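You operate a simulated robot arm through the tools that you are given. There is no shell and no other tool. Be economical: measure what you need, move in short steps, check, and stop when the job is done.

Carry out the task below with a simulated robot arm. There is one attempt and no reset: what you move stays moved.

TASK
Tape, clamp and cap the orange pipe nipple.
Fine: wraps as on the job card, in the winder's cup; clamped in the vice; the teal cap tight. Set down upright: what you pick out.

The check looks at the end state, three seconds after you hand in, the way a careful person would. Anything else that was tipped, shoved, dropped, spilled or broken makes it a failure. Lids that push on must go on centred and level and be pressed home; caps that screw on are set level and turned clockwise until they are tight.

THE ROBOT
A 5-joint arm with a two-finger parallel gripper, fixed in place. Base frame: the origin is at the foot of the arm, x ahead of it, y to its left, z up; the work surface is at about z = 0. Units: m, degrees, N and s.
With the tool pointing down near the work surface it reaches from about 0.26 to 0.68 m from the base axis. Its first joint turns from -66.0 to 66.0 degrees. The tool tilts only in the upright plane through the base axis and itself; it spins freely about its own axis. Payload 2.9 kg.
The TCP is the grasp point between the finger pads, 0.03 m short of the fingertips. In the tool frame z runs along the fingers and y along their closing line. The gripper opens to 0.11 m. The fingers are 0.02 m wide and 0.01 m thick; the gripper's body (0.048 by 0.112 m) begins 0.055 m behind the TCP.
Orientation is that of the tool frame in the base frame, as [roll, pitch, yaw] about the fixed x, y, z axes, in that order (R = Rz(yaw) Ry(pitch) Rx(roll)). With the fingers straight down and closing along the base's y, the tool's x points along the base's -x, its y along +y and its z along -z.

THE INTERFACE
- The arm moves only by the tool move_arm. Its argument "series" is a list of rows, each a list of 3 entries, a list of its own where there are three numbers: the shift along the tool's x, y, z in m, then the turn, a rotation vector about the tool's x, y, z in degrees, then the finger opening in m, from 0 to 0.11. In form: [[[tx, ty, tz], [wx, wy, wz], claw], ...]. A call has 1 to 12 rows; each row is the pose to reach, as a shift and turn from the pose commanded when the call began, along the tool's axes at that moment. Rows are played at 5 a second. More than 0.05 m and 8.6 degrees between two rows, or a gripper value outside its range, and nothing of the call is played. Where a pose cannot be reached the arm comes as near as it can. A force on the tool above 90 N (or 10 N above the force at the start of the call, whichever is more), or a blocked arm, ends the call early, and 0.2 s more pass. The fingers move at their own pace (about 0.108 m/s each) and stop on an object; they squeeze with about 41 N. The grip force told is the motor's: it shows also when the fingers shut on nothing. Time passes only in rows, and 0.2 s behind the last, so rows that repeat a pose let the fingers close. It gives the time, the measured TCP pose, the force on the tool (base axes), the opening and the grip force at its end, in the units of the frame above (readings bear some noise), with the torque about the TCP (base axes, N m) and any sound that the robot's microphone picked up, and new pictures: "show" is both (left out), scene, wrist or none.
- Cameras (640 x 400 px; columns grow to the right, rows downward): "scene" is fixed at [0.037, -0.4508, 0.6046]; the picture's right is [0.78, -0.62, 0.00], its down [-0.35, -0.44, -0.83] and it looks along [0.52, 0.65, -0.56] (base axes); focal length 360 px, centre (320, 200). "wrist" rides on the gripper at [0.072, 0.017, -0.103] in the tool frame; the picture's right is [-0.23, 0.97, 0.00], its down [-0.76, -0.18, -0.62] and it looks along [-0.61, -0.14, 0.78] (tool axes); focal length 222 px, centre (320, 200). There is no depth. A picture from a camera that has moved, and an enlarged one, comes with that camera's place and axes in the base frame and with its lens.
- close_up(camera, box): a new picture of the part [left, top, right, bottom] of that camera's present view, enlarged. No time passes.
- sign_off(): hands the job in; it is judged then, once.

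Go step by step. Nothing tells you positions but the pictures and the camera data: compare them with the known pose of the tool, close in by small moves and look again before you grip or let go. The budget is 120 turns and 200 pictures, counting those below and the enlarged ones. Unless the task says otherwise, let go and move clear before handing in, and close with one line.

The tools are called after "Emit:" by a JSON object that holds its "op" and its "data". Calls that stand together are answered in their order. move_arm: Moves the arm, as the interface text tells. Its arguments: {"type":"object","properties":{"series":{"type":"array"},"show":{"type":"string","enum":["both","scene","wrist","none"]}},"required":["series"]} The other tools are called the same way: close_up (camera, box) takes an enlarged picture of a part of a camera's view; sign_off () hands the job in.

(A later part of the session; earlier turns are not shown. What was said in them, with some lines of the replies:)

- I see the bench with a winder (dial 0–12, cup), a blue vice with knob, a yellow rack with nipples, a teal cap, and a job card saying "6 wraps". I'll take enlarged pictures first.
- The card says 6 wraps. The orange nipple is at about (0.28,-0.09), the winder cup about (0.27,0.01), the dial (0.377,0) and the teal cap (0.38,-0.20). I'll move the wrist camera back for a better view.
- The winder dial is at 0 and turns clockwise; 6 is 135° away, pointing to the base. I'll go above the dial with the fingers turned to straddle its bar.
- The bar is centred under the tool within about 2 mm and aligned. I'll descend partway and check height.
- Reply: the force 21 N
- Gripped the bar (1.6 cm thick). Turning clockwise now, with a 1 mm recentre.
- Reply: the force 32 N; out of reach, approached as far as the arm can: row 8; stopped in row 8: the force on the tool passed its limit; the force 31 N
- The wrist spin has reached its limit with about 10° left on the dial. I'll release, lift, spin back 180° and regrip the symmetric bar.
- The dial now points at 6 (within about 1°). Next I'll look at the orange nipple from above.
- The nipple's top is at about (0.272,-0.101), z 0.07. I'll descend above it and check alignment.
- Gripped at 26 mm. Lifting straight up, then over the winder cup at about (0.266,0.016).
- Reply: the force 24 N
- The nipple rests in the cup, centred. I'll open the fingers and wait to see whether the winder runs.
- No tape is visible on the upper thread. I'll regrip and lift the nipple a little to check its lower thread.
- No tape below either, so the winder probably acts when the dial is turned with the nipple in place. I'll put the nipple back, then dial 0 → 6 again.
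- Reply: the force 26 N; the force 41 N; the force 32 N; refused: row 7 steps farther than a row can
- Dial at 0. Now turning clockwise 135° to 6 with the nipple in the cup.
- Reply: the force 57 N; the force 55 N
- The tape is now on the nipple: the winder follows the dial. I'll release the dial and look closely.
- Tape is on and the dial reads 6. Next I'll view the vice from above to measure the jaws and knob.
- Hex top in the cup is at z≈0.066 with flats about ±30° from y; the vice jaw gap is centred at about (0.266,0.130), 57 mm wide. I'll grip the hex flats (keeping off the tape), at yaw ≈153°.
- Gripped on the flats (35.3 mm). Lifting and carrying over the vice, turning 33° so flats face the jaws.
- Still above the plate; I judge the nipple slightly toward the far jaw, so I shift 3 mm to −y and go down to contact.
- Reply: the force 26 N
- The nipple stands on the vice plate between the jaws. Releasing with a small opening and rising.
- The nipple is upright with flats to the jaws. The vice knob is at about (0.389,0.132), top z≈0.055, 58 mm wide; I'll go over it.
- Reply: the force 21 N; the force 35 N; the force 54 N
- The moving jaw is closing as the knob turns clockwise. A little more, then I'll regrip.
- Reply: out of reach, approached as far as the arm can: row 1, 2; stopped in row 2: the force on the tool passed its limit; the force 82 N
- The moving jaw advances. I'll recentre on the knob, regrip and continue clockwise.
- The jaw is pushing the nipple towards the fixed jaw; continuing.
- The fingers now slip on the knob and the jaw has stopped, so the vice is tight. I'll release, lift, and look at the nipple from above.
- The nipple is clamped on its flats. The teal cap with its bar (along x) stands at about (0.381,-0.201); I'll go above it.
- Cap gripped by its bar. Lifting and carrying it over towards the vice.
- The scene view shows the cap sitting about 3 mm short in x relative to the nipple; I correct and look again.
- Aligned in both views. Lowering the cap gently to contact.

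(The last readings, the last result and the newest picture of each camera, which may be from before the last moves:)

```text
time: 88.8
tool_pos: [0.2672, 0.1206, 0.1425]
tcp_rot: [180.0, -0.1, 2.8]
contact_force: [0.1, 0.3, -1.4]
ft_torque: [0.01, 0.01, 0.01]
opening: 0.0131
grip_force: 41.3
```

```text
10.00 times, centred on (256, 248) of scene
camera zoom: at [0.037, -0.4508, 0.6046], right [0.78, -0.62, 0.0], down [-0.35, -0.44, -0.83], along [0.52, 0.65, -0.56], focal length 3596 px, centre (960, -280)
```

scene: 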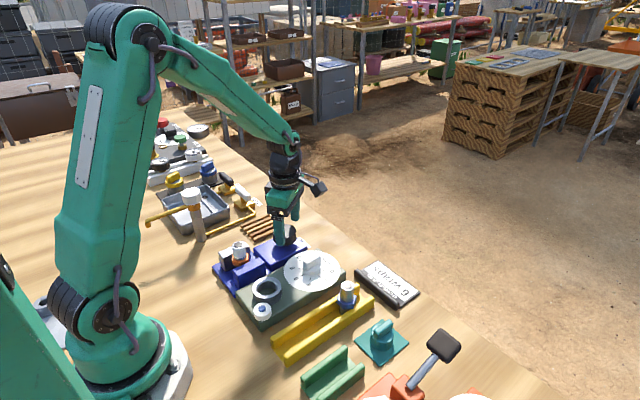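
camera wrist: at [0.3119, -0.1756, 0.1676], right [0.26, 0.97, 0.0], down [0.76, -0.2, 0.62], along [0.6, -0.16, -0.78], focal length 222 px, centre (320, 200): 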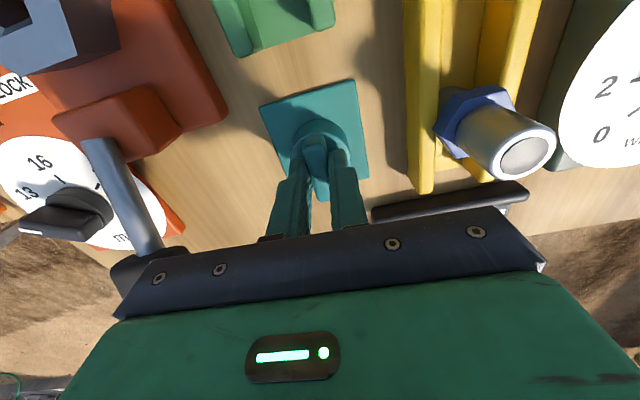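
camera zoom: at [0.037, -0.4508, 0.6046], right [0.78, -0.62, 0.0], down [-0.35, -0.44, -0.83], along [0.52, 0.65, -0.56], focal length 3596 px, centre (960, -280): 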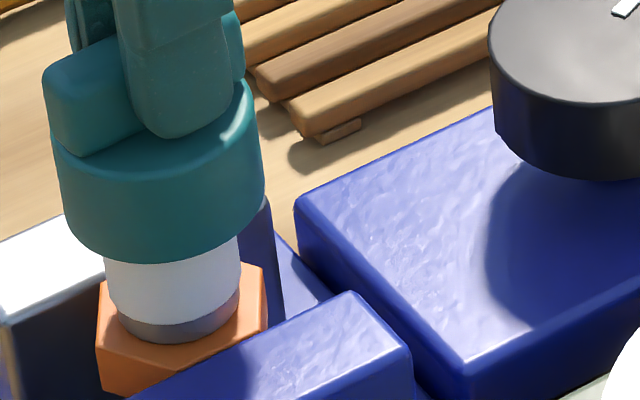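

Emit:
{"op": "move_arm", "data": {"series": [[[0, 0, 0.002], [0, 0, 0], 0.0], [[0, 0, 0.004], [0, 0, 0], 0.0], [[0, 0, 0.004], [0, 0, 0], 0.0]], "show": "none"}}

Emit:
{"op": "close_up", "data": {"camera": "scene", "box": [236, 228, 276, 268]}}

```text
time: 89.6
tool_pos: [0.2672, 0.1187, 0.1388]
tcp_rot: [-179.8, -0.1, 2.9]
contact_force: [-1.6, 4.0, -1.0]
ft_torque: [0.18, 0.05, 0.01]
opening: 0.0129
grip_force: 40.3
```

```text
10.00 times, centred on (256, 248) of scene
camera zoom: at [0.037, -0.4508, 0.6046], right [0.78, -0.62, 0.0], down [-0.35, -0.44, -0.83], along [0.52, 0.65, -0.56], focal length 3596 px, centre (960, -280)
```

zoom: 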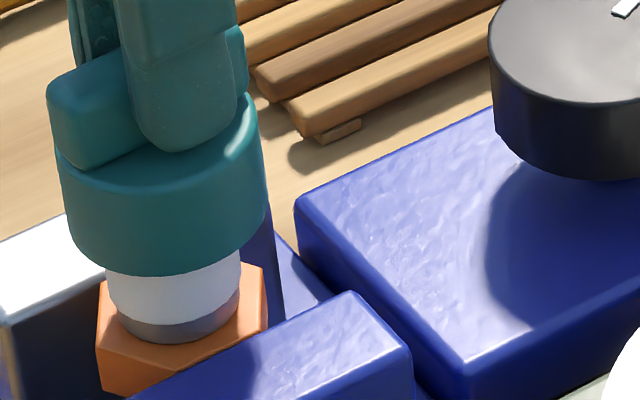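

Emit:
{"op": "move_arm", "data": {"series": [[[0, -0.0008, 0.0], [0, 0, 0], 0.0], [[0, -0.0008, 0.002], [0, 0, 0], 0.0], [[0, -0.0008, 0.004], [0, 0, 0], 0.0], [[0, -0.0008, 0.004], [0, 0, 0], 0.0]], "show": "none"}}

```text
time: 90.6
tool_pos: [0.268, 0.1203, 0.1363]
tcp_rot: [-179.8, -0.1, 3.0]
contact_force: [-1.0, -0.2, -1.2]
ft_torque: [0.01, 0.0, 0.03]
opening: 0.0131
grip_force: 40.9
```

Emit:
{"op": "move_arm", "data": {"series": [[[0, 0, 0.002], [0, 0, 0], 0.0], [[0, 0, 0.004], [0, 0, 0], 0.0], [[0, 0, 0.005], [0, 0, 0], 0.0], [[0, 0, 0.005], [0, 0, 0], 0.0]], "show": "none"}}

Emit:
{"op": "close_up", "data": {"camera": "scene", "box": [236, 228, 276, 268]}}

```text
time: 91.6
tool_pos: [0.2687, 0.1211, 0.1311]
tcp_rot: [-179.9, -0.5, 3.0]
contact_force: [-3.7, -4.7, 32.8]
ft_torque: [-0.35, 0.12, 0.03]
opening: 0.0131
grip_force: 41.2
```

```text
10.00 times, centred on (256, 248) of scene
camera zoom: at [0.0369, -0.4509, 0.6045], right [0.78, -0.62, 0.0], down [-0.34, -0.44, -0.83], along [0.52, 0.65, -0.56], focal length 3596 px, centre (960, -280)
```

zoom: 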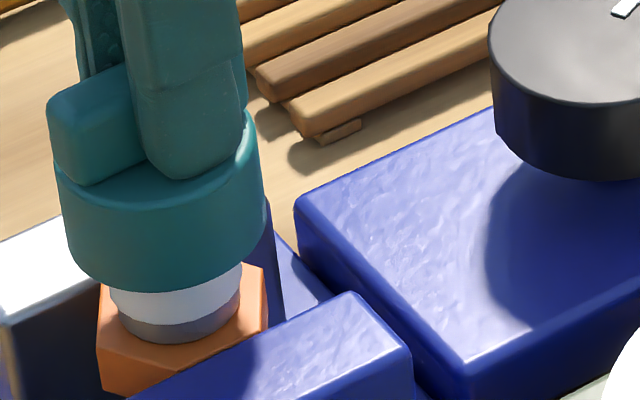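

Contact with 33 N: the cap is on the thread start. Now turning clockwise with light downward follow.

Emit:
{"op": "move_arm", "data": {"series": [[[0, 0, 0], [0, 0, 8], 0.0], [[0, 0, 0], [0, 0, 16], 0.0], [[0, 0, 0], [0, 0, 24], 0.0], [[0, 0, 0], [0, 0, 32], 0.0], [[0, 0, 0], [0, 0, 40], 0.0], [[0, 0, 0], [0, 0, 48], 0.0], [[0, 0, 0], [0, 0, 56], 0.0], [[0, 0, 0], [0, 0, 64], 0.0], [[0, 0, 0], [0, 0, 72], 0.0], [[0, 0, 0], [0, 0, 80], 0.0], [[0, 0, 0], [0, 0, 88], 0.0]], "show": "none"}}

Emit:
{"op": "close_up", "data": {"camera": "scene", "box": [236, 228, 276, 268]}}

```text
time: 94.0
tool_pos: [0.2665, 0.1199, 0.1297]
tcp_rot: [179.8, -0.1, -85.1]
contact_force: [-8.1, -31.7, 48.6]
ft_torque: [-1.55, 0.54, 0.02]
opening: 0.0134
grip_force: 41.3
```

```text
10.00 times, centred on (256, 248) of scene
camera zoom: at [0.0368, -0.4509, 0.6045], right [0.78, -0.62, 0.0], down [-0.34, -0.44, -0.83], along [0.52, 0.65, -0.56], focal length 3596 px, centre (960, -280)
```

zoom: 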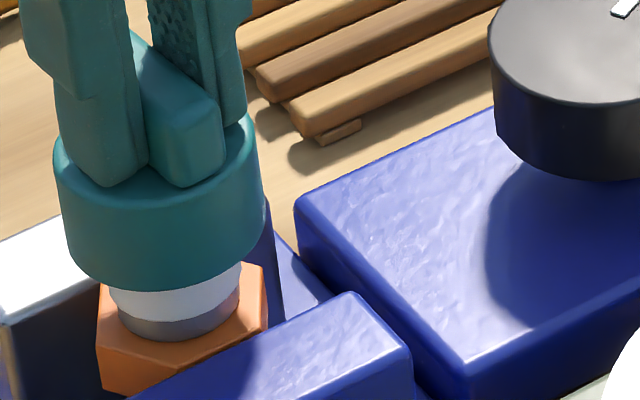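

The cap's axis is about 3 mm off the tool axis, so I'll turn about the nipple's axis instead, correcting the orbit.

Emit:
{"op": "move_arm", "data": {"series": [[[0.0022, 0, 0], [0, 0, 0], 0.0], [[0.0022, 0.0004, 0], [0, 0, 8], 0.0], [[0.0021, 0.0008, 0], [0, 0, 16], 0.0], [[0.002, 0.0011, 0], [0, 0, 24], 0.0], [[0.0018, 0.0015, 0.0], [0, 0, 32], 0.0], [[0.0015, 0.0018, 0], [0, 0, 40], 0.0], [[0.0013, 0.0021, 0], [0, 0, 48], 0.0], [[0.001, 0.0023, 0], [0, 0, 56], 0.0], [[0.0006, 0.0025, 0], [0, 0, 64], 0.0], [[0.0003, 0.0027, 0], [0, 0, 72], 0.0], [[-0.0001, 0.0028, 0], [0, 0, 80], 0.0]], "show": "none"}}

Emit:
{"op": "close_up", "data": {"camera": "scene", "box": [236, 228, 276, 268]}}

```text
time: 96.4
tool_pos: [0.2631, 0.1192, 0.1305]
tcp_rot: [-179.9, 0.1, -165.3]
contact_force: [2.9, 3.6, -12.8]
ft_torque: [0.18, -0.18, -0.02]
opening: 0.0134
grip_force: 41.0
```

```text
10.00 times, centred on (256, 248) of scene
camera zoom: at [0.037, -0.4508, 0.6046], right [0.78, -0.62, 0.0], down [-0.35, -0.44, -0.83], along [0.52, 0.65, -0.56], focal length 3596 px, centre (960, -280)
```

zoom: 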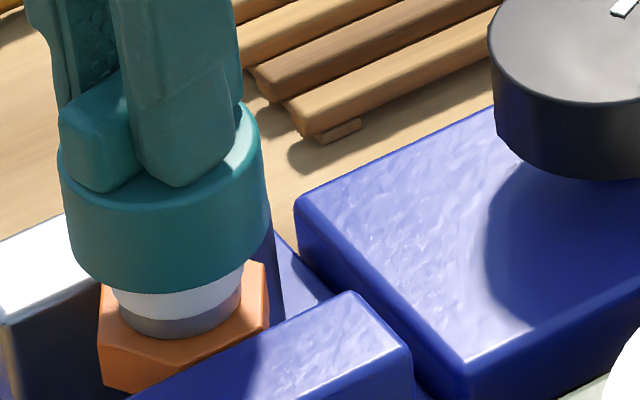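

Vertical force shows the thread is pulling the cap down. Continuing.

Emit:
{"op": "move_arm", "data": {"series": [[[0.0, 0.0004, 0.0015], [0, 0, 8], 0.0], [[-0.0001, 0.0008, 0.0015], [0, 0, 16], 0.0], [[-0.0002, 0.0011, 0.0017], [0, 0, 24], 0.0], [[-0.0004, 0.0015, 0.0019], [0, 0, 32], 0.0], [[-0.0007, 0.0018, 0.002], [0, 0, 40], 0.0], [[-0.0009, 0.0021, 0.0022], [0, 0, 48], 0.0], [[-0.0012, 0.0023, 0.0024], [0, 0, 56], 0.0], [[-0.0016, 0.0025, 0.0026], [0, 0, 64], 0.0], [[-0.0019, 0.0027, 0.0028], [0, 0, 72], 0.0], [[-0.0023, 0.0028, 0.003], [0, 0, 80], 0.0]], "show": "none"}}

Emit:
{"op": "close_up", "data": {"camera": "scene", "box": [236, 228, 276, 268]}}

Emit:
{"op": "close_up", "data": {"camera": "wrist", "box": [250, 40, 390, 200]}}

```text
time: 98.6
tool_pos: [0.2657, 0.1218, 0.1285]
tcp_rot: [179.9, -0.1, 114.6]
contact_force: [-7.8, -30.2, 62.1]
ft_torque: [-2.15, 0.48, -0.03]
opening: 0.0134
grip_force: 41.0
```

```text
10.00 times, centred on (256, 248) of scene
camera zoom: at [0.0367, -0.4509, 0.6045], right [0.78, -0.62, 0.0], down [-0.34, -0.44, -0.83], along [0.52, 0.65, -0.56], focal length 3596 px, centre (960, -280)
```

zoom: 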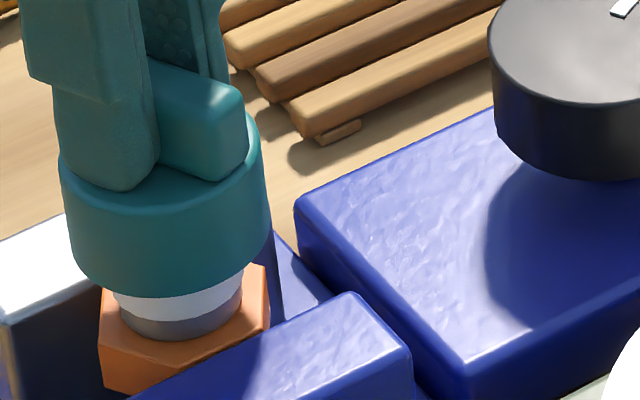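

```text
2.50 times, centred on (320, 120) of wrist
camera zoom: at [0.2507, 0.1965, 0.2323], right [0.98, 0.2, 0.0], down [0.16, -0.77, 0.62], along [0.13, -0.61, -0.78], focal length 555 px, centre (320, 400)
```

zoom: 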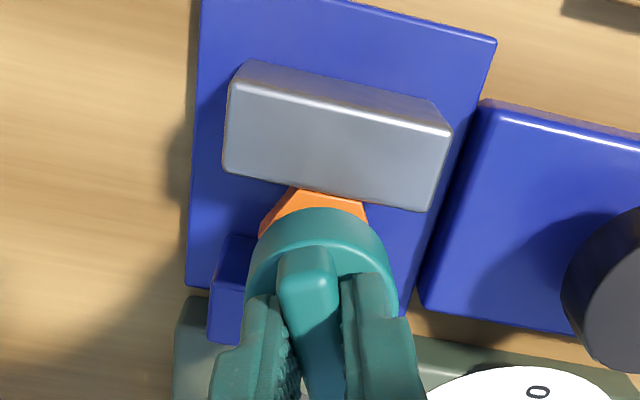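

Emit:
{"op": "move_arm", "data": {"series": [[[0.0, 0.0, -0.001], [0, 0, 0], 0.0], [[0, 0.0, -0.0018], [0, 0, 0], 0.0], [[0, 0.0, -0.0018], [0, 0, 0], 0.0]], "show": "none"}}

```text
time: 99.4
tool_pos: [0.2654, 0.1252, 0.1276]
tcp_rot: [-179.9, -0.1, 114.9]
contact_force: [-2.9, -12.7, 17.5]
ft_torque: [-0.7, 0.28, -0.03]
opening: 0.013
grip_force: 40.7
```

Emit:
{"op": "move_arm", "data": {"series": [[[-0.0011, -0.0005, 0], [0, 0, 0], 0.0], [[-0.0011, -0.0001, 0], [0, 0, 8], 0.0], [[-0.0012, 0.0003, 0], [0, 0, 16], 0.0], [[-0.0013, 0.0006, 0], [0, 0, 24], 0.0], [[-0.0015, 0.001, 0], [0, 0, 32], 0.0], [[-0.0018, 0.0013, 0], [0, 0, 40], 0.0], [[-0.002, 0.0016, 0], [0, 0, 48], 0.0], [[-0.0023, 0.0018, 0], [0, 0, 56], 0.0], [[-0.0027, 0.002, 0], [0, 0, 64], 0.0], [[-0.003, 0.0022, 0], [0, 0, 72], 0.0]], "show": "none"}}

Emit:
{"op": "close_up", "data": {"camera": "scene", "box": [236, 228, 276, 268]}}

```text
time: 101.6
tool_pos: [0.2693, 0.1229, 0.1293]
tcp_rot: [-180.0, 0.0, 42.8]
contact_force: [-4.0, -1.1, -4.4]
ft_torque: [-0.12, 0.25, 0.01]
opening: 0.0129
grip_force: 40.7
```

```text
10.00 times, centred on (256, 248) of scene
camera zoom: at [0.037, -0.4508, 0.6046], right [0.78, -0.62, 0.0], down [-0.35, -0.44, -0.83], along [0.52, 0.65, -0.56], focal length 3596 px, centre (960, -280)
```

zoom: 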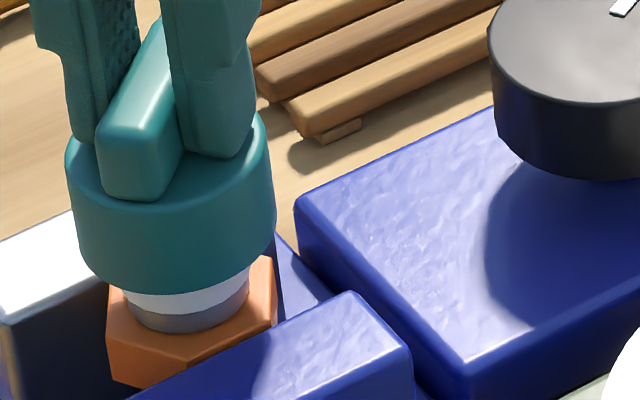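

I'll let go of the cap (it holds on the thread), look at it, then regrip centred for more turns.

Emit:
{"op": "move_arm", "data": {"series": [[[0, 0, 0], [0, 0, 0], 0.05], [[0, 0, 0], [0, 0, 0], 0.05], [[-0.0028, 0, -0.02], [0, 0, 0], 0.05], [[-0.0028, 0, -0.05], [0, 0, 0], 0.05], [[-0.0028, 0, -0.06], [0, 0, -8.4], 0.05], [[-0.0028, 0, -0.06], [0, 0, -16.8], 0.05], [[-0.0028, 0, -0.06], [0, 0, -25.2], 0.05], [[-0.0028, 0, -0.06], [0, 0, -33.6], 0.05], [[-0.0028, 0, -0.06], [0, 0, -42], 0.05], [[-0.0028, 0, -0.06], [0, 0, -50.4], 0.05], [[-0.0028, 0, -0.06], [0, 0, -58.8], 0.05], [[-0.0028, 0, -0.06], [0, 0, -67.2], 0.05]], "show": "none"}}

Emit:
{"op": "move_arm", "data": {"series": [[[0, 0, 0], [0, 0, -8.5], 0.05], [[0, 0, 0], [0, 0, -17], 0.05], [[0, 0, 0], [0, 0, -25.5], 0.05], [[0, 0, 0], [0, 0, -34], 0.05], [[0, 0, 0], [0, 0, -42.5], 0.05], [[0, 0, 0], [0, 0, -51], 0.05], [[0, 0, 0], [0, 0, -59.5], 0.05], [[0, 0, 0], [0, 0, -68], 0.05], [[0, 0, 0], [0, 0, -76.5], 0.05], [[0, 0, 0], [0, 0, -85], 0.05], [[0, 0, 0], [0, 0, -93.5], 0.05], [[0, 0, 0], [0, 0, -102], 0.05]], "show": "none"}}

Emit:
{"op": "close_up", "data": {"camera": "wrist", "box": [240, 40, 400, 180]}}

Emit:
{"op": "close_up", "data": {"camera": "scene", "box": [226, 218, 296, 288]}}

```text
time: 104.2
tool_pos: [0.2665, 0.1185, 0.1887]
tcp_rot: [179.8, 0.0, 110.2]
contact_force: [-0.4, 0.0, -0.4]
ft_torque: [0.0, 0.01, 0.0]
opening: 0.05
grip_force: 0.0
```

```text
time: 106.8
tool_pos: [0.2677, 0.1188, 0.1889]
tcp_rot: [180.0, 0.1, -147.7]
contact_force: [0.0, -0.4, -1.3]
ft_torque: [0.01, -0.01, -0.01]
opening: 0.0501
grip_force: 0.0
```

```text
2.86 times, centred on (320, 110) of wrist
camera zoom: at [0.197, 0.0949, 0.2932], right [-0.33, 0.94, 0.0], down [0.74, 0.26, 0.63], along [0.59, 0.2, -0.78], focal length 635 px, centre (320, 457)
```

zoom: 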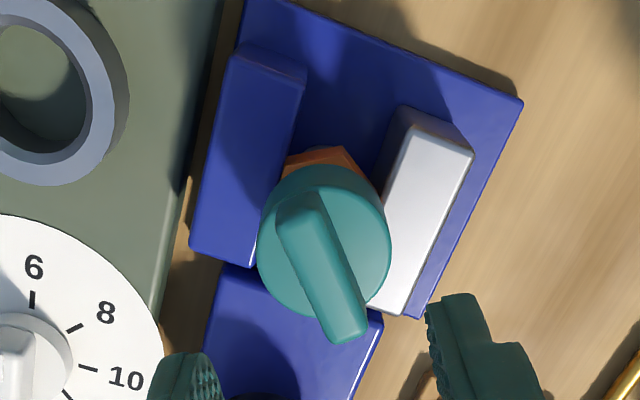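

```text
5.71 times, centred on (261, 253) of scene
camera zoom: at [0.037, -0.4508, 0.6046], right [0.78, -0.62, 0.0], down [-0.35, -0.44, -0.83], along [0.52, 0.65, -0.56], focal length 2055 px, centre (657, -103)
```

zoom: 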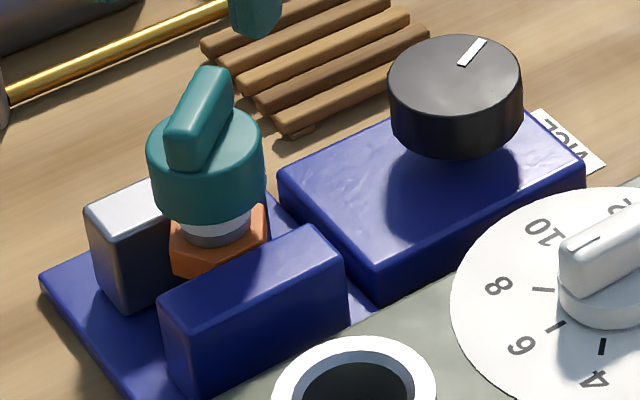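

The cap sits on the thread. Regripping the bar centred, then turning on.

Emit:
{"op": "move_arm", "data": {"series": [[[0.001, 0.0022, 0.0], [0, 0, -5.5], 0.05], [[0.001, 0.0022, 0.02], [0, 0, -10.8], 0.05], [[0.001, 0.0022, 0.05], [0, 0, -10.8], 0.05], [[0.001, 0.0022, 0.06], [0, 0, -10.8], 0.05], [[0.001, 0.0022, 0.06], [0, 0, -10.8], 0.02], [[0.001, 0.0022, 0.06], [0, 0, -10.8], 0.0], [[0.001, 0.0022, 0.06], [0, 0, -10.8], 0.0]], "show": "none"}}

Emit:
{"op": "move_arm", "data": {"series": [[[0, 0, 0], [0, 0, 8], 0.0], [[0, 0, 0], [0, 0, 16], 0.0], [[0, 0, 0], [0, 0, 24], 0.0], [[0, 0, 0], [0, 0, 32], 0.0], [[0, 0, 0], [0, 0, 40], 0.0], [[0, 0, 0], [0, 0, 48], 0.0], [[0, 0, 0], [0, 0, 56], 0.0], [[0, 0, 0], [0, 0, 64], 0.0], [[0, 0, 0], [0, 0, 72], 0.0], [[0, 0, 0], [0, 0, 80], 0.0], [[0, 0, 0], [0, 0, 88], 0.0]], "show": "none"}}

Emit:
{"op": "close_up", "data": {"camera": "scene", "box": [236, 228, 276, 268]}}

```text
time: 108.4
tool_pos: [0.2666, 0.123, 0.1279]
tcp_rot: [-179.9, 0.1, -137.2]
contact_force: [8.1, -13.1, 3.3]
ft_torque: [-0.94, -0.71, 0.0]
opening: 0.0135
grip_force: 40.9
```

```text
time: 110.8
tool_pos: [0.2641, 0.1214, 0.1295]
tcp_rot: [179.9, 0.0, 134.8]
contact_force: [-2.0, -5.9, -5.6]
ft_torque: [-0.38, 0.13, 0.02]
opening: 0.0132
grip_force: 40.7
```

```text
10.00 times, centred on (256, 248) of scene
camera zoom: at [0.037, -0.4508, 0.6046], right [0.78, -0.62, 0.0], down [-0.35, -0.44, -0.83], along [0.52, 0.65, -0.56], focal length 3596 px, centre (960, -280)
```

zoom: 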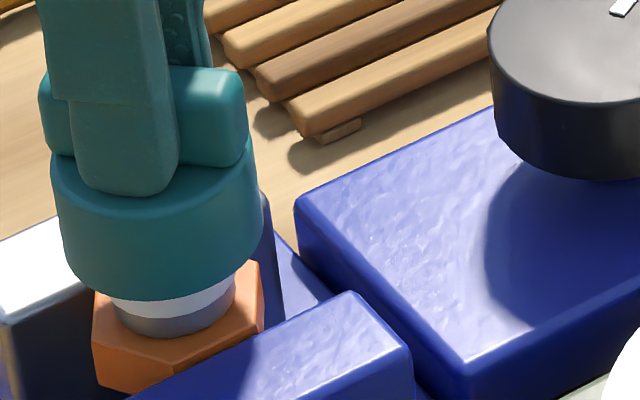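

Emit:
{"op": "move_arm", "data": {"series": [[[0, 0, 0.0005], [0, 0, 8], 0.0], [[0, 0, 0.0005], [0, 0, 16], 0.0], [[0, 0, 0.0005], [0, 0, 24], 0.0], [[0, 0, 0.0005], [0, 0, 32], 0.0], [[0, 0, 0.0005], [0, 0, 40], 0.0], [[0, 0, 0.001], [0, 0, 48], 0.0], [[0, 0, 0.001], [0, 0, 56], 0.0], [[0, 0, 0.001], [0, 0, 64], 0.0], [[0, 0, 0.001], [0, 0, 72], 0.0], [[0, 0, 0.001], [0, 0, 80], 0.0], [[0, 0, 0.001], [0, 0, 88], 0.0], [[0, 0, 0.001], [0, 0, 92], 0.0]], "show": "none"}}

Emit:
{"op": "close_up", "data": {"camera": "scene", "box": [236, 228, 276, 268]}}

```text
time: 113.4
tool_pos: [0.2658, 0.1215, 0.1286]
tcp_rot: [179.9, -0.2, 42.8]
contact_force: [-1.1, -9.0, -2.6]
ft_torque: [-0.67, 0.13, 0.01]
opening: 0.0134
grip_force: 41.6
```

```text
10.00 times, centred on (256, 248) of scene
camera zoom: at [0.037, -0.4508, 0.6046], right [0.78, -0.62, 0.0], down [-0.35, -0.44, -0.83], along [0.52, 0.65, -0.56], focal length 3596 px, centre (960, -280)
```

zoom: 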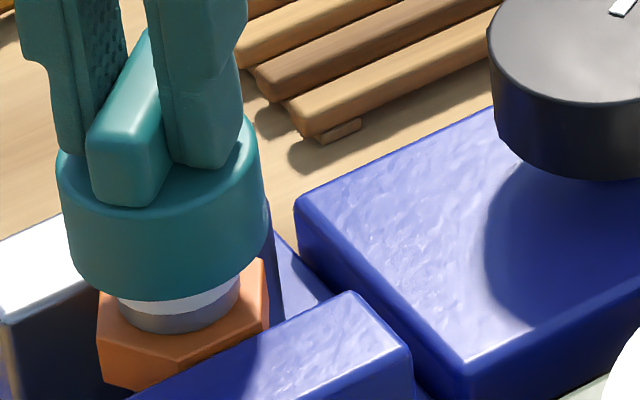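

The cap is advancing. Another regrip cycle of half a turn.

Emit:
{"op": "move_arm", "data": {"series": [[[0, 0, 0], [0, 0, 0], 0.055], [[0, 0, 0], [0, 0, 0], 0.055], [[0, 0, -0.03], [0, 0, 0], 0.055], [[0, 0, -0.04], [0, 0, -8.4], 0.055], [[0, 0, -0.04], [0, 0, -16.8], 0.055], [[0, 0, -0.04], [0, 0, -25.2], 0.055], [[0, 0, -0.04], [0, 0, -33.6], 0.055], [[0, 0, -0.04], [0, 0, -42], 0.055], [[0, 0, -0.04], [0, 0, -50.4], 0.055], [[0, 0, -0.04], [0, 0, -58.8], 0.055], [[0, 0, -0.04], [0, 0, -67.2], 0.055], [[0, 0, -0.04], [0, 0, -75.6], 0.055]], "show": "none"}}

Emit:
{"op": "move_arm", "data": {"series": [[[0, 0, 0], [0, 0, -8.5], 0.055], [[0, 0, 0], [0, 0, -17], 0.055], [[0, 0, 0], [0, 0, -25.5], 0.055], [[0, 0, 0], [0, 0, -34], 0.055], [[0, 0, 0], [0, 0, -42.5], 0.055], [[0, 0, 0], [0, 0, -51], 0.055], [[0, 0, 0], [0, 0, -59.5], 0.055], [[0, 0, 0], [0, 0, -68], 0.055], [[0, 0, 0], [0, 0, -76.5], 0.055], [[0, 0, 0], [0, 0, -85], 0.055], [[0, 0, 0], [0, 0, -93.5], 0.055], [[0, 0, 0], [0, 0, -102], 0.055]], "show": "none"}}

Emit:
{"op": "close_up", "data": {"camera": "wrist", "box": [240, 40, 400, 180]}}

Emit:
{"op": "close_up", "data": {"camera": "scene", "box": [226, 218, 296, 288]}}

```text
time: 116.0
tool_pos: [0.2655, 0.1216, 0.1686]
tcp_rot: [179.9, 0.0, 118.6]
contact_force: [-0.3, -0.1, 1.2]
ft_torque: [0.0, -0.03, 0.0]
opening: 0.0546
grip_force: 0.0
```

```text
time: 118.6
tool_pos: [0.265, 0.1225, 0.1682]
tcp_rot: [-179.9, 0.0, -139.5]
contact_force: [-0.4, 1.0, 0.0]
ft_torque: [0.0, 0.04, 0.0]
opening: 0.055
grip_force: 0.2
```

```text
2.86 times, centred on (320, 110) of wrist
camera zoom: at [0.1994, 0.0868, 0.2723], right [-0.46, 0.89, 0.0], down [0.69, 0.36, 0.62], along [0.55, 0.29, -0.78], focal length 635 px, centre (320, 457)
```

zoom: 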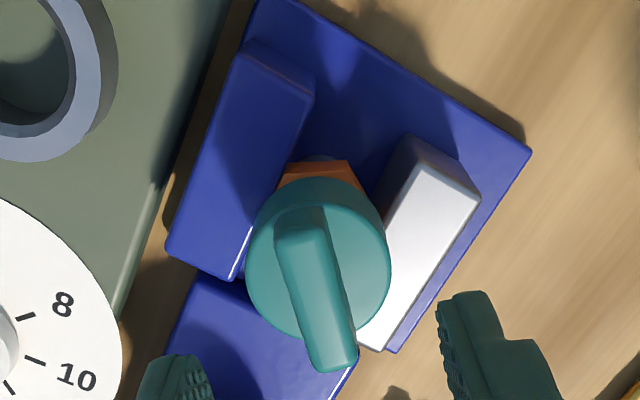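

```text
5.71 times, centred on (261, 253) of scene
camera zoom: at [0.037, -0.4508, 0.6046], right [0.78, -0.62, 0.0], down [-0.35, -0.44, -0.83], along [0.52, 0.65, -0.56], focal length 2055 px, centre (657, -103)
```

zoom: 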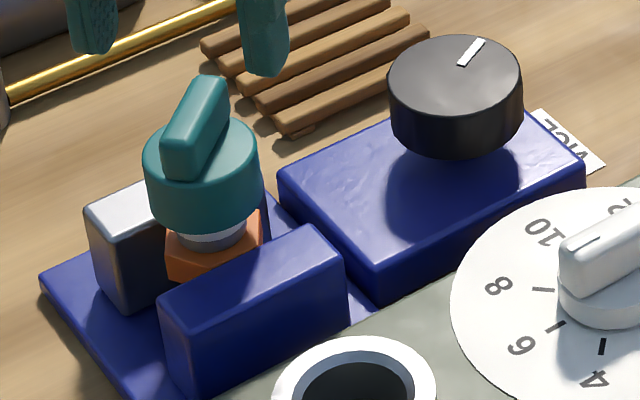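

Emit:
{"op": "move_arm", "data": {"series": [[[0.001, 0, 0.02], [0, 0, -2.4], 0.055], [[0.001, 0, 0.041], [0, 0, -2.4], 0.055], [[0.001, 0, 0.041], [0, 0, -2.4], 0.02], [[0.001, 0, 0.041], [0, 0, -2.4], 0.0], [[0.001, 0, 0.041], [0, 0, 6], 0.0], [[0.001, 0, 0.041], [0, 0, 14], 0.0], [[0.001, 0, 0.041], [0, 0, 22], 0.0], [[0.001, 0, 0.041], [0, 0, 30], 0.0], [[0.001, 0, 0.0415], [0, 0, 38], 0.0], [[0.001, 0, 0.0415], [0, 0, 46], 0.0], [[0.001, 0, 0.0415], [0, 0, 54], 0.0], [[0.001, 0, 0.0415], [0, 0, 62], 0.0]], "show": "none"}}

Emit:
{"op": "move_arm", "data": {"series": [[[0, 0, 0], [0, 0, 8.4], 0.0], [[0, 0, 0], [0, 0, 16.8], 0.0], [[0, 0, 0], [0, 0, 25.2], 0.0], [[0, 0, 0.0005], [0, 0, 33.6], 0.0], [[0, 0, 0.0005], [0, 0, 42], 0.0], [[0, 0, 0.0005], [0, 0, 50.4], 0.0], [[0, 0, 0.0005], [0, 0, 58.8], 0.0], [[0, 0, 0.0005], [0, 0, 67.2], 0.0], [[0, 0, 0.001], [0, 0, 75.6], 0.0], [[0, 0, 0.001], [0, 0, 84], 0.0], [[0, 0, 0.001], [0, 0, 92.4], 0.0], [[0, 0, 0.001], [0, 0, 100.8], 0.0]], "show": "none"}}

Emit:
{"op": "close_up", "data": {"camera": "scene", "box": [236, 228, 276, 268]}}

```text
time: 121.2
tool_pos: [0.2653, 0.1207, 0.1262]
tcp_rot: [179.9, 0.1, 158.5]
contact_force: [2.3, -7.9, 4.1]
ft_torque: [-0.42, -0.14, 1.34]
opening: 0.0194
grip_force: 40.9
```

```text
time: 123.8
tool_pos: [0.2639, 0.1199, 0.1253]
tcp_rot: [-180.0, 0.0, 57.5]
contact_force: [1.2, -7.5, 24.2]
ft_torque: [-0.92, 0.05, 0.16]
opening: 0.0132
grip_force: 41.2
```

```text
10.00 times, centred on (256, 248) of scene
camera zoom: at [0.0369, -0.4509, 0.6045], right [0.78, -0.62, 0.0], down [-0.35, -0.44, -0.83], along [0.52, 0.65, -0.56], focal length 3596 px, centre (960, -280)
```

zoom: 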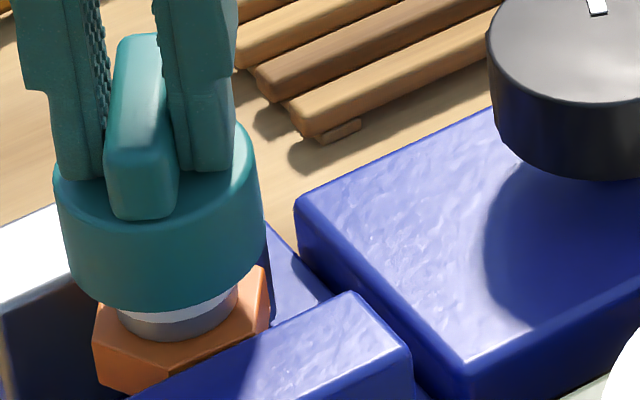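

Emit:
{"op": "close_up", "data": {"camera": "scene", "box": [226, 218, 296, 288]}}

Emit:
{"op": "close_up", "data": {"camera": "wrist", "box": [230, 20, 410, 200]}}

```text
5.71 times, centred on (261, 253) of scene
camera zoom: at [0.0369, -0.4509, 0.6045], right [0.78, -0.62, 0.0], down [-0.35, -0.44, -0.83], along [0.52, 0.65, -0.56], focal length 2055 px, centre (657, -103)
```

zoom: 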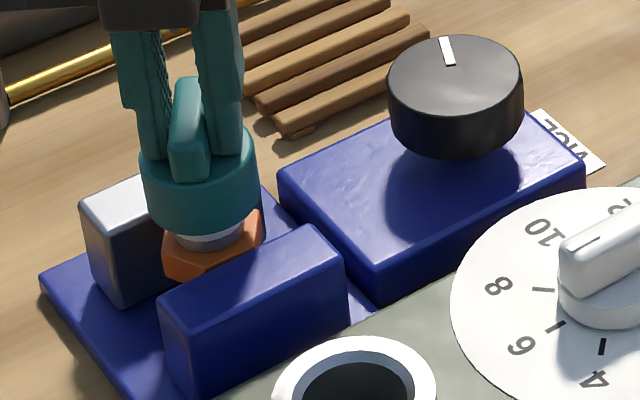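

```text
2.22 times, centred on (320, 110) of wrist
camera zoom: at [0.3171, 0.1725, 0.2303], right [0.7, -0.71, 0.0], down [-0.56, -0.55, 0.62], along [-0.45, -0.44, -0.78], focal length 494 px, centre (320, 400)
```

zoom: 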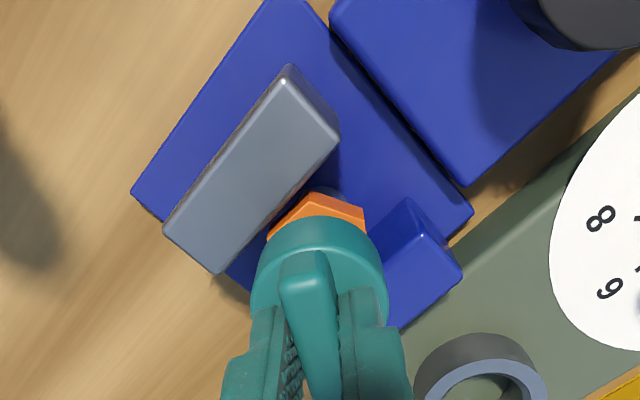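

The cap bottomed at about 1.3 N·m and then the nipple turned 60° in the vice, backing the jaw off. I'll square up the hex, let go, and retighten the vice.

Emit:
{"op": "move_arm", "data": {"series": [[[0, 0, -0.0005], [0, 0, -2], 0.0], [[0, 0, -0.001], [0, 0, -4.5], 0.0], [[0, 0, -0.001], [0, 0, -4.5], 0.0], [[0, 0, -0.001], [0, 0, -4.5], 0.05], [[0, 0, -0.001], [0, 0, -4.5], 0.05], [[0, 0, -0.03], [0, 0, -4.5], 0.05], [[0, 0, -0.07], [0, 0, -4.5], 0.06], [[0, 0, -0.08], [0, 0, -4.5], 0.06]], "show": "none"}}

Emit:
{"op": "close_up", "data": {"camera": "wrist", "box": [230, 20, 410, 200]}}

Emit:
{"op": "close_up", "data": {"camera": "scene", "box": [226, 218, 296, 288]}}

```text
time: 125.6
tool_pos: [0.264, 0.1197, 0.2068]
tcp_rot: [180.0, -0.1, 62.2]
contact_force: [0.3, -1.1, 0.2]
ft_torque: [0.0, 0.01, -0.01]
opening: 0.0601
grip_force: 0.0
```

```text
2.22 times, centred on (320, 110) of wrist
camera zoom: at [0.3121, 0.1753, 0.3108], right [0.76, -0.66, 0.0], down [-0.51, -0.59, 0.62], along [-0.41, -0.47, -0.78], focal length 494 px, centre (320, 400)
```

zoom: 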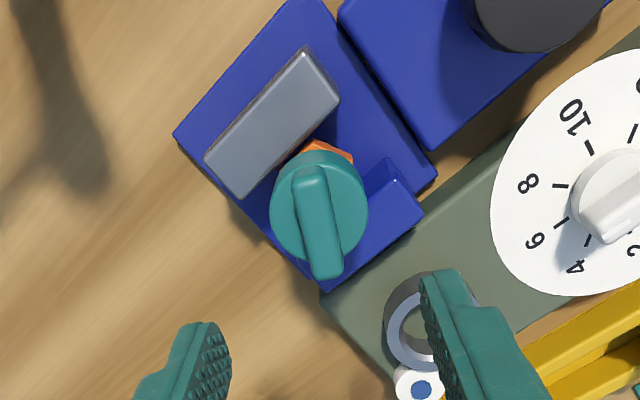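

```text
5.71 times, centred on (261, 253) of scene
camera zoom: at [0.037, -0.4508, 0.6046], right [0.78, -0.62, 0.0], down [-0.35, -0.44, -0.83], along [0.52, 0.65, -0.56], focal length 2055 px, centre (657, -103)
```

zoom: 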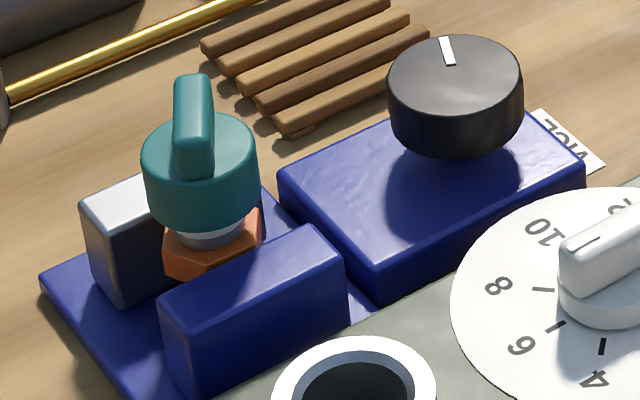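

Emit:
{"op": "move_arm", "data": {"series": [[[0.016, 0.026, 0], [0, 0, -8.4], 0.085], [[0.032, 0.052, 0], [0, 0, -16.8], 0.085], [[0.048, 0.078, 0], [0, 0, -25.2], 0.085], [[0.0641, 0.1035, 0], [0, 0, -33.6], 0.085], [[0.0641, 0.1035, 0], [0, 0, -42], 0.085], [[0.0641, 0.1035, 0], [0, 0, -50.4], 0.085], [[0.0641, 0.1035, 0], [0, 0, -58.8], 0.085], [[0.0641, 0.1035, 0.02], [0, 0, -67.2], 0.085], [[0.0641, 0.1035, 0.04], [0, 0, -75.6], 0.085], [[0.0641, 0.1035, 0.06], [0, 0, -84], 0.085], [[0.0641, 0.1035, 0.08], [0, 0, -92.4], 0.085], [[0.0641, 0.1035, 0.095], [0, 0, -100.8], 0.085]], "show": "none"}}

Emit:
{"op": "move_arm", "data": {"series": [[[0, 0, 0], [0, 0, -8.4], 0.085], [[0, 0, 0], [0, 0, -16.8], 0.085], [[0, 0, 0], [0, 0, -25.2], 0.085], [[0, 0, 0], [0, 0, -33.6], 0.085], [[0, 0, 0], [0, 0, -42], 0.085], [[0, 0, 0], [0, 0, -50.4], 0.085], [[0, 0, 0], [0, 0, -58.8], 0.085], [[0, 0, 0], [0, 0, -67.2], 0.085], [[0, 0, 0], [0, 0, -75.6], 0.085], [[0, 0, 0], [0, 0, -84], 0.085]], "show": "wrist"}}

```text
time: 128.2
tool_pos: [0.3843, 0.1301, 0.1092]
tcp_rot: [-180.0, 0.1, 163.2]
contact_force: [-0.7, -0.4, -0.7]
ft_torque: [0.03, 0.01, 0.0]
opening: 0.0851
grip_force: 0.1
```

```text
time: 130.4
tool_pos: [0.3864, 0.1298, 0.1114]
tcp_rot: [-179.9, 0.0, -112.8]
contact_force: [0.0, -0.3, 0.2]
ft_torque: [0.01, -0.01, 0.0]
opening: 0.0849
grip_force: 0.0
camera wrist: at [0.3421, 0.0692, 0.215], right [-0.81, 0.59, 0.0], down [0.46, 0.63, 0.62], along [0.37, 0.5, -0.78], focal length 222 px, centre (320, 200)
```

wrist: 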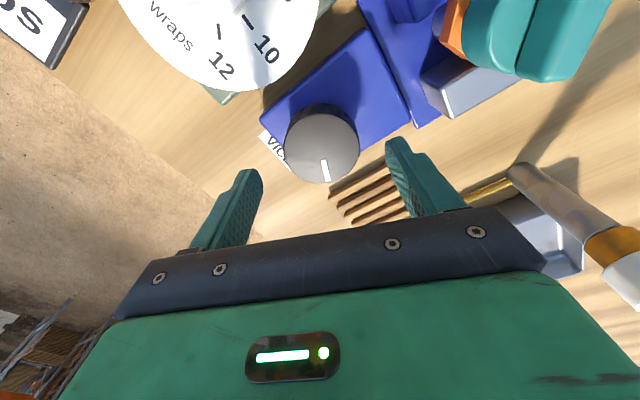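

Emit:
{"op": "move_arm", "data": {"series": [[[0, 0.0005, 0.03], [0, 0, 0], 0.085], [[0, 0.0005, 0.05], [0, 0, 0], 0.085], [[0, 0.0005, 0.05], [0, 0, 0], 0.05], [[0, 0.0005, 0.05], [0, 0, 0], 0.03], [[0, 0.0005, 0.05], [0, 0, 0], 0.03], [[0, 0.0005, 0.05], [0, 0, 8], 0.03], [[0, 0.0005, 0.05], [0, 0, 16], 0.03], [[0, 0.0005, 0.05], [0, 0, 24], 0.03], [[0, 0.0005, 0.05], [0, 0, 32], 0.03], [[0, 0.0005, 0.05], [0, 0, 40], 0.03], [[0, 0.0005, 0.05], [0, 0, 48], 0.03]], "show": "wrist"}}

Emit:
{"op": "close_up", "data": {"camera": "scene", "box": [226, 218, 296, 288]}}

```text
time: 132.8
tool_pos: [0.3837, 0.1295, 0.061]
tcp_rot: [180.0, -0.2, -161.1]
contact_force: [-11.6, 9.5, 2.1]
ft_torque: [0.26, -0.64, 0.4]
opening: 0.0554
grip_force: 45.1
camera wrist: at [0.3099, 0.1217, 0.1656], right [-0.1, 0.99, 0.0], down [0.78, 0.08, 0.62], along [0.62, 0.06, -0.78], focal length 222 px, centre (320, 200)
```

wrist: 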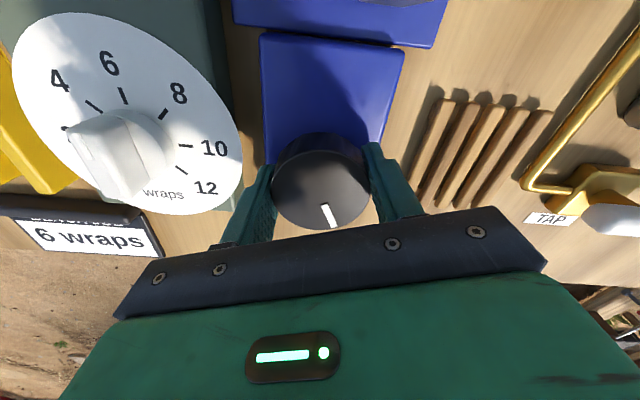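

```text
5.71 times, centred on (261, 253) of scene
camera zoom: at [0.0369, -0.4508, 0.6046], right [0.78, -0.62, 0.0], down [-0.35, -0.44, -0.83], along [0.52, 0.65, -0.56], focal length 2055 px, centre (657, -103)
```

zoom: 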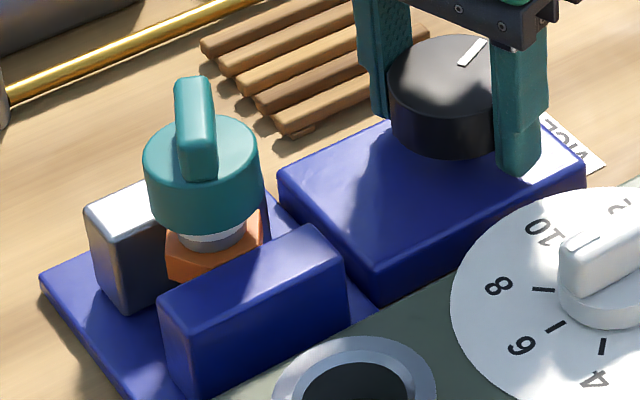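

Emit:
{"op": "move_arm", "data": {"series": [[[0, 0, 0], [0, 0, 8], 0.0], [[0, 0, 0], [0, 0, 16], 0.0], [[0, 0, 0], [0, 0, 24], 0.0], [[0, 0, 0], [0, 0, 32], 0.0], [[0, 0, 0], [0, 0, 32], 0.0]], "show": "wrist"}}

Emit:
{"op": "close_up", "data": {"camera": "scene", "box": [226, 218, 296, 288]}}

```text
time: 134.0
tool_pos: [0.3871, 0.1297, 0.0614]
tcp_rot: [179.9, 0.0, 166.8]
contact_force: [6.1, -12.5, -3.8]
ft_torque: [-0.23, -0.09, 0.84]
opening: 0.0559
grip_force: 45.1
camera wrist: at [0.3193, 0.1622, 0.1652], right [0.44, 0.9, 0.0], down [0.7, -0.35, 0.62], along [0.56, -0.28, -0.78], focal length 222 px, centre (320, 200)
```

wrist: 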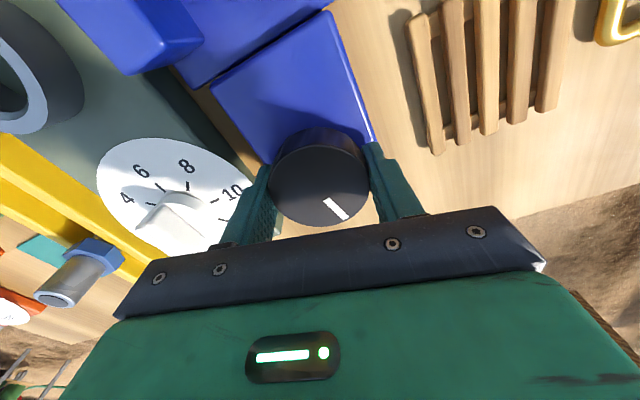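

```text
5.71 times, centred on (261, 253) of scene
camera zoom: at [0.037, -0.4508, 0.6046], right [0.78, -0.62, 0.0], down [-0.35, -0.44, -0.83], along [0.52, 0.65, -0.56], focal length 2055 px, centre (657, -103)
```

zoom: 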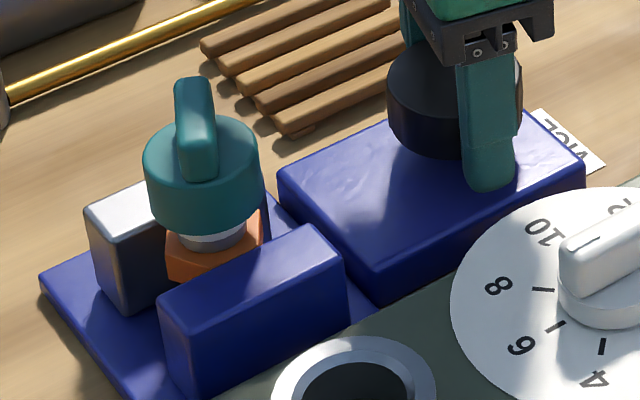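

The vice is tight again (0.84 N·m, slipping). I'll return to the cap for a final tightness check with a gentle clockwise nudge.

Emit:
{"op": "move_arm", "data": {"series": [[[0, 0, 0], [0, 0, 0], 0.085], [[0, 0, 0], [0, 0, 0], 0.085], [[0, 0, -0.04], [0, 0, 0], 0.085], [[0, 0, -0.08], [0, 0, -8.4], 0.07], [[0, 0, -0.12], [0, 0, -16.8], 0.06], [[0.025, -0.008, -0.135], [0, 0, -25.2], 0.06], [[0.05, -0.016, -0.135], [0, 0, -33.6], 0.06], [[0.075, -0.024, -0.135], [0, 0, -42], 0.06], [[0.1, -0.032, -0.135], [0, 0, -50.4], 0.06], [[0.117, -0.0377, -0.135], [0, 0, -58.8], 0.06], [[0.117, -0.0377, -0.135], [0, 0, -67.2], 0.06], [[0.117, -0.0377, -0.135], [0, 0, -75.4], 0.06]], "show": "wrist"}}

Emit:
{"op": "close_up", "data": {"camera": "wrist", "box": [240, 40, 400, 180]}}

```text
time: 136.6
tool_pos: [0.2626, 0.1186, 0.1953]
tcp_rot: [-179.9, 0.2, -117.5]
contact_force: [0.3, -0.4, 0.3]
ft_torque: [-0.01, 0.0, -0.01]
opening: 0.0599
grip_force: 0.0
camera wrist: at [0.2139, 0.0623, 0.2999], right [-0.76, 0.65, 0.0], down [0.51, 0.59, 0.62], along [0.41, 0.47, -0.78], focal length 222 px, centre (320, 200)
```

wrist: 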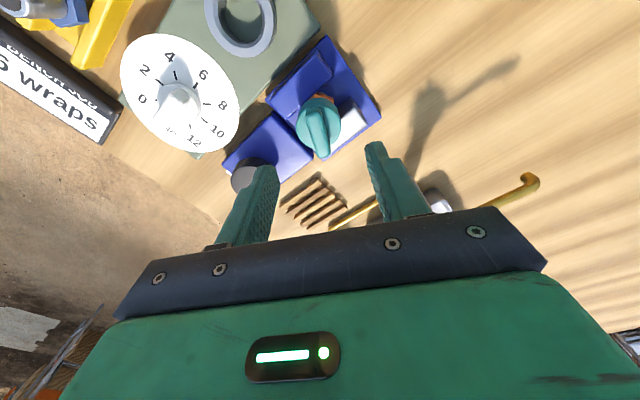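

```text
2.86 times, centred on (320, 110) of wrist
camera zoom: at [0.2139, 0.0623, 0.2999], right [-0.76, 0.65, 0.0], down [0.51, 0.59, 0.62], along [0.41, 0.47, -0.78], focal length 635 px, centre (320, 457)
```

zoom: 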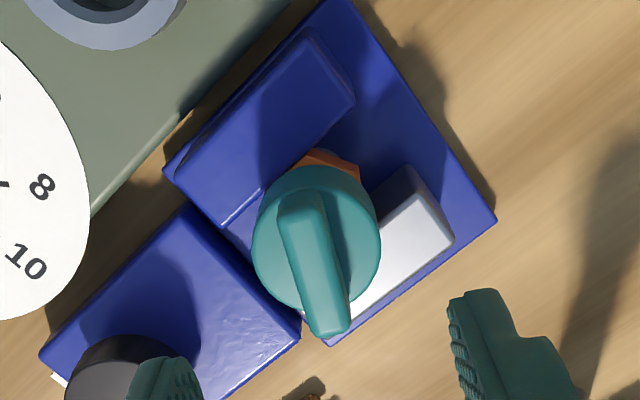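

Emit:
{"op": "move_arm", "data": {"series": [[[-0.001, -0.002, 0.03], [0, 0, 0], 0.05], [[-0.001, -0.002, 0.06], [0, 0, 0], 0.05], [[-0.001, -0.002, 0.069], [0, 0, 0], 0.05], [[-0.001, -0.002, 0.069], [0, 0, 0], 0.02], [[-0.001, -0.002, 0.069], [0, 0, 0], 0.0], [[-0.001, -0.002, 0.069], [0, 0, 0], 0.0]], "show": "none"}}

Emit:
{"op": "move_arm", "data": {"series": [[[0, 0, 0], [0, 0, 2], 0.0], [[0, 0, 0], [0, 0, 4], 0.0], [[0, 0, 0], [0, 0, 4], 0.0]], "show": "none"}}

Emit:
{"op": "close_up", "data": {"camera": "scene", "box": [226, 218, 296, 288]}}

```text
time: 138.0
tool_pos: [0.2652, 0.1202, 0.1271]
tcp_rot: [-179.8, 0.1, -117.7]
contact_force: [-0.9, 6.4, -3.8]
ft_torque: [0.3, 0.12, 0.09]
opening: 0.0131
grip_force: 40.5
```

```text
time: 138.8
tool_pos: [0.2659, 0.1206, 0.1283]
tcp_rot: [-179.9, 0.1, -121.6]
contact_force: [-3.1, 7.7, 0.9]
ft_torque: [0.41, 0.21, 0.77]
opening: 0.0134
grip_force: 41.0
```

```text
5.71 times, centred on (261, 253) of scene
camera zoom: at [0.037, -0.4508, 0.6046], right [0.78, -0.62, 0.0], down [-0.35, -0.44, -0.83], along [0.52, 0.65, -0.56], focal length 2055 px, centre (657, -103)
```

zoom: 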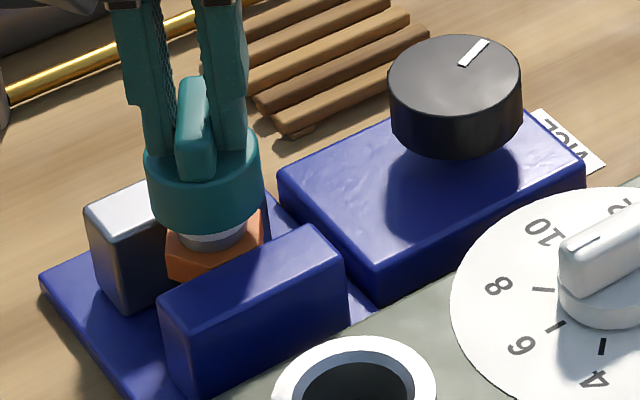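

Torque climbs to 0.77 N·m within 4° and the vice holds, so the cap is tight. One more small nudge, then release.

Emit:
{"op": "move_arm", "data": {"series": [[[0, 0, 0], [0, 0, 1.5], 0.0], [[0, 0, 0], [0, 0, 1.5], 0.0]], "show": "none"}}

Emit:
{"op": "move_arm", "data": {"series": [[[0, 0, 0], [0, 0, -1], 0.0], [[0, 0, 0], [0, 0, -1], 0.05], [[0, 0, 0], [0, 0, -1], 0.05], [[0, 0, -0.03], [0, 0, -1], 0.05], [[0, 0, -0.07], [0, 0, -1], 0.05], [[0, 0, -0.11], [0, 0, -1], 0.05], [[0, 0, -0.15], [0, 0, -1], 0.05], [[0, 0, -0.15], [0, 0, -1], 0.05]], "show": "both"}}

Emit:
{"op": "close_up", "data": {"camera": "scene", "box": [226, 218, 346, 308]}}

Emit:
{"op": "close_up", "data": {"camera": "scene", "box": [236, 228, 276, 268]}}

```text
time: 139.4
tool_pos: [0.2657, 0.119, 0.1281]
tcp_rot: [-179.9, 0.0, -123.0]
contact_force: [-6.0, 10.0, 8.8]
ft_torque: [0.46, 0.28, 0.92]
opening: 0.0137
grip_force: 41.0
```

```text
time: 141.2
tool_pos: [0.2661, 0.1215, 0.277]
tcp_rot: [-179.9, 0.1, -122.0]
contact_force: [0.0, -0.8, 0.0]
ft_torque: [0.0, 0.01, -0.01]
opening: 0.0502
grip_force: 0.0
camera wrist: at [0.2125, 0.0678, 0.3817], right [-0.7, 0.71, 0.0], down [0.55, 0.55, 0.62], along [0.44, 0.44, -0.78], focal length 222 px, centre (320, 200)
```

scene: 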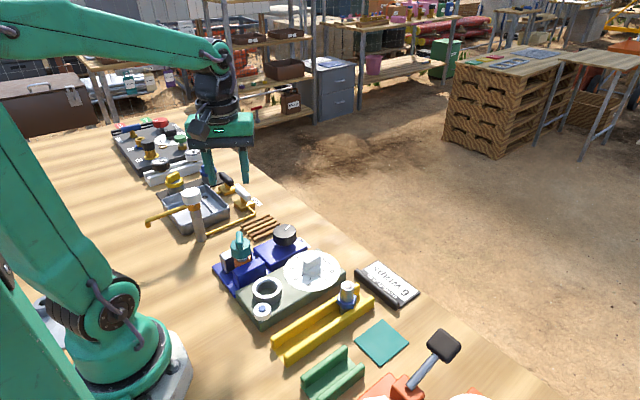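
wrist: 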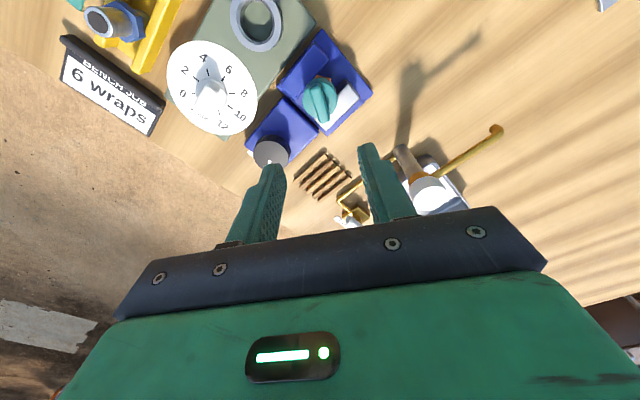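

```text
4.44 times, centred on (286, 263) of scene
camera zoom: at [0.037, -0.4508, 0.6046], right [0.78, -0.62, 0.0], down [-0.35, -0.44, -0.83], along [0.52, 0.65, -0.56], focal length 1598 px, centre (471, -80)
```

zoom: 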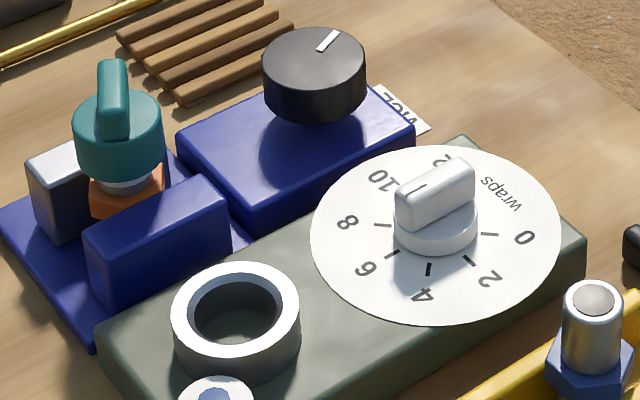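

```text
10.00 times, centred on (256, 248) of scene
camera zoom: at [0.037, -0.4508, 0.6046], right [0.78, -0.62, 0.0], down [-0.35, -0.44, -0.83], along [0.52, 0.65, -0.56], focal length 3596 px, centre (960, -280)
```

zoom: 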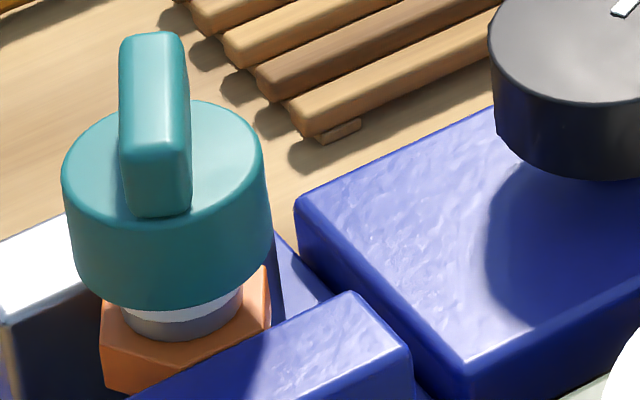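

The taped nipple stands upright, clamped on its flats with the cap tight. The dial is at 6, the gripper is clear, and nothing else was disturbed, so I'm handing in.

Emit:
{"op": "sign_off", "data": {}}

```text
The job is handed in.
```

The orange nipple has 6 wraps of tape, is clamped upright in the vice, and the teal cap is screwed tight; I handed the job in, and no result has come back yet.
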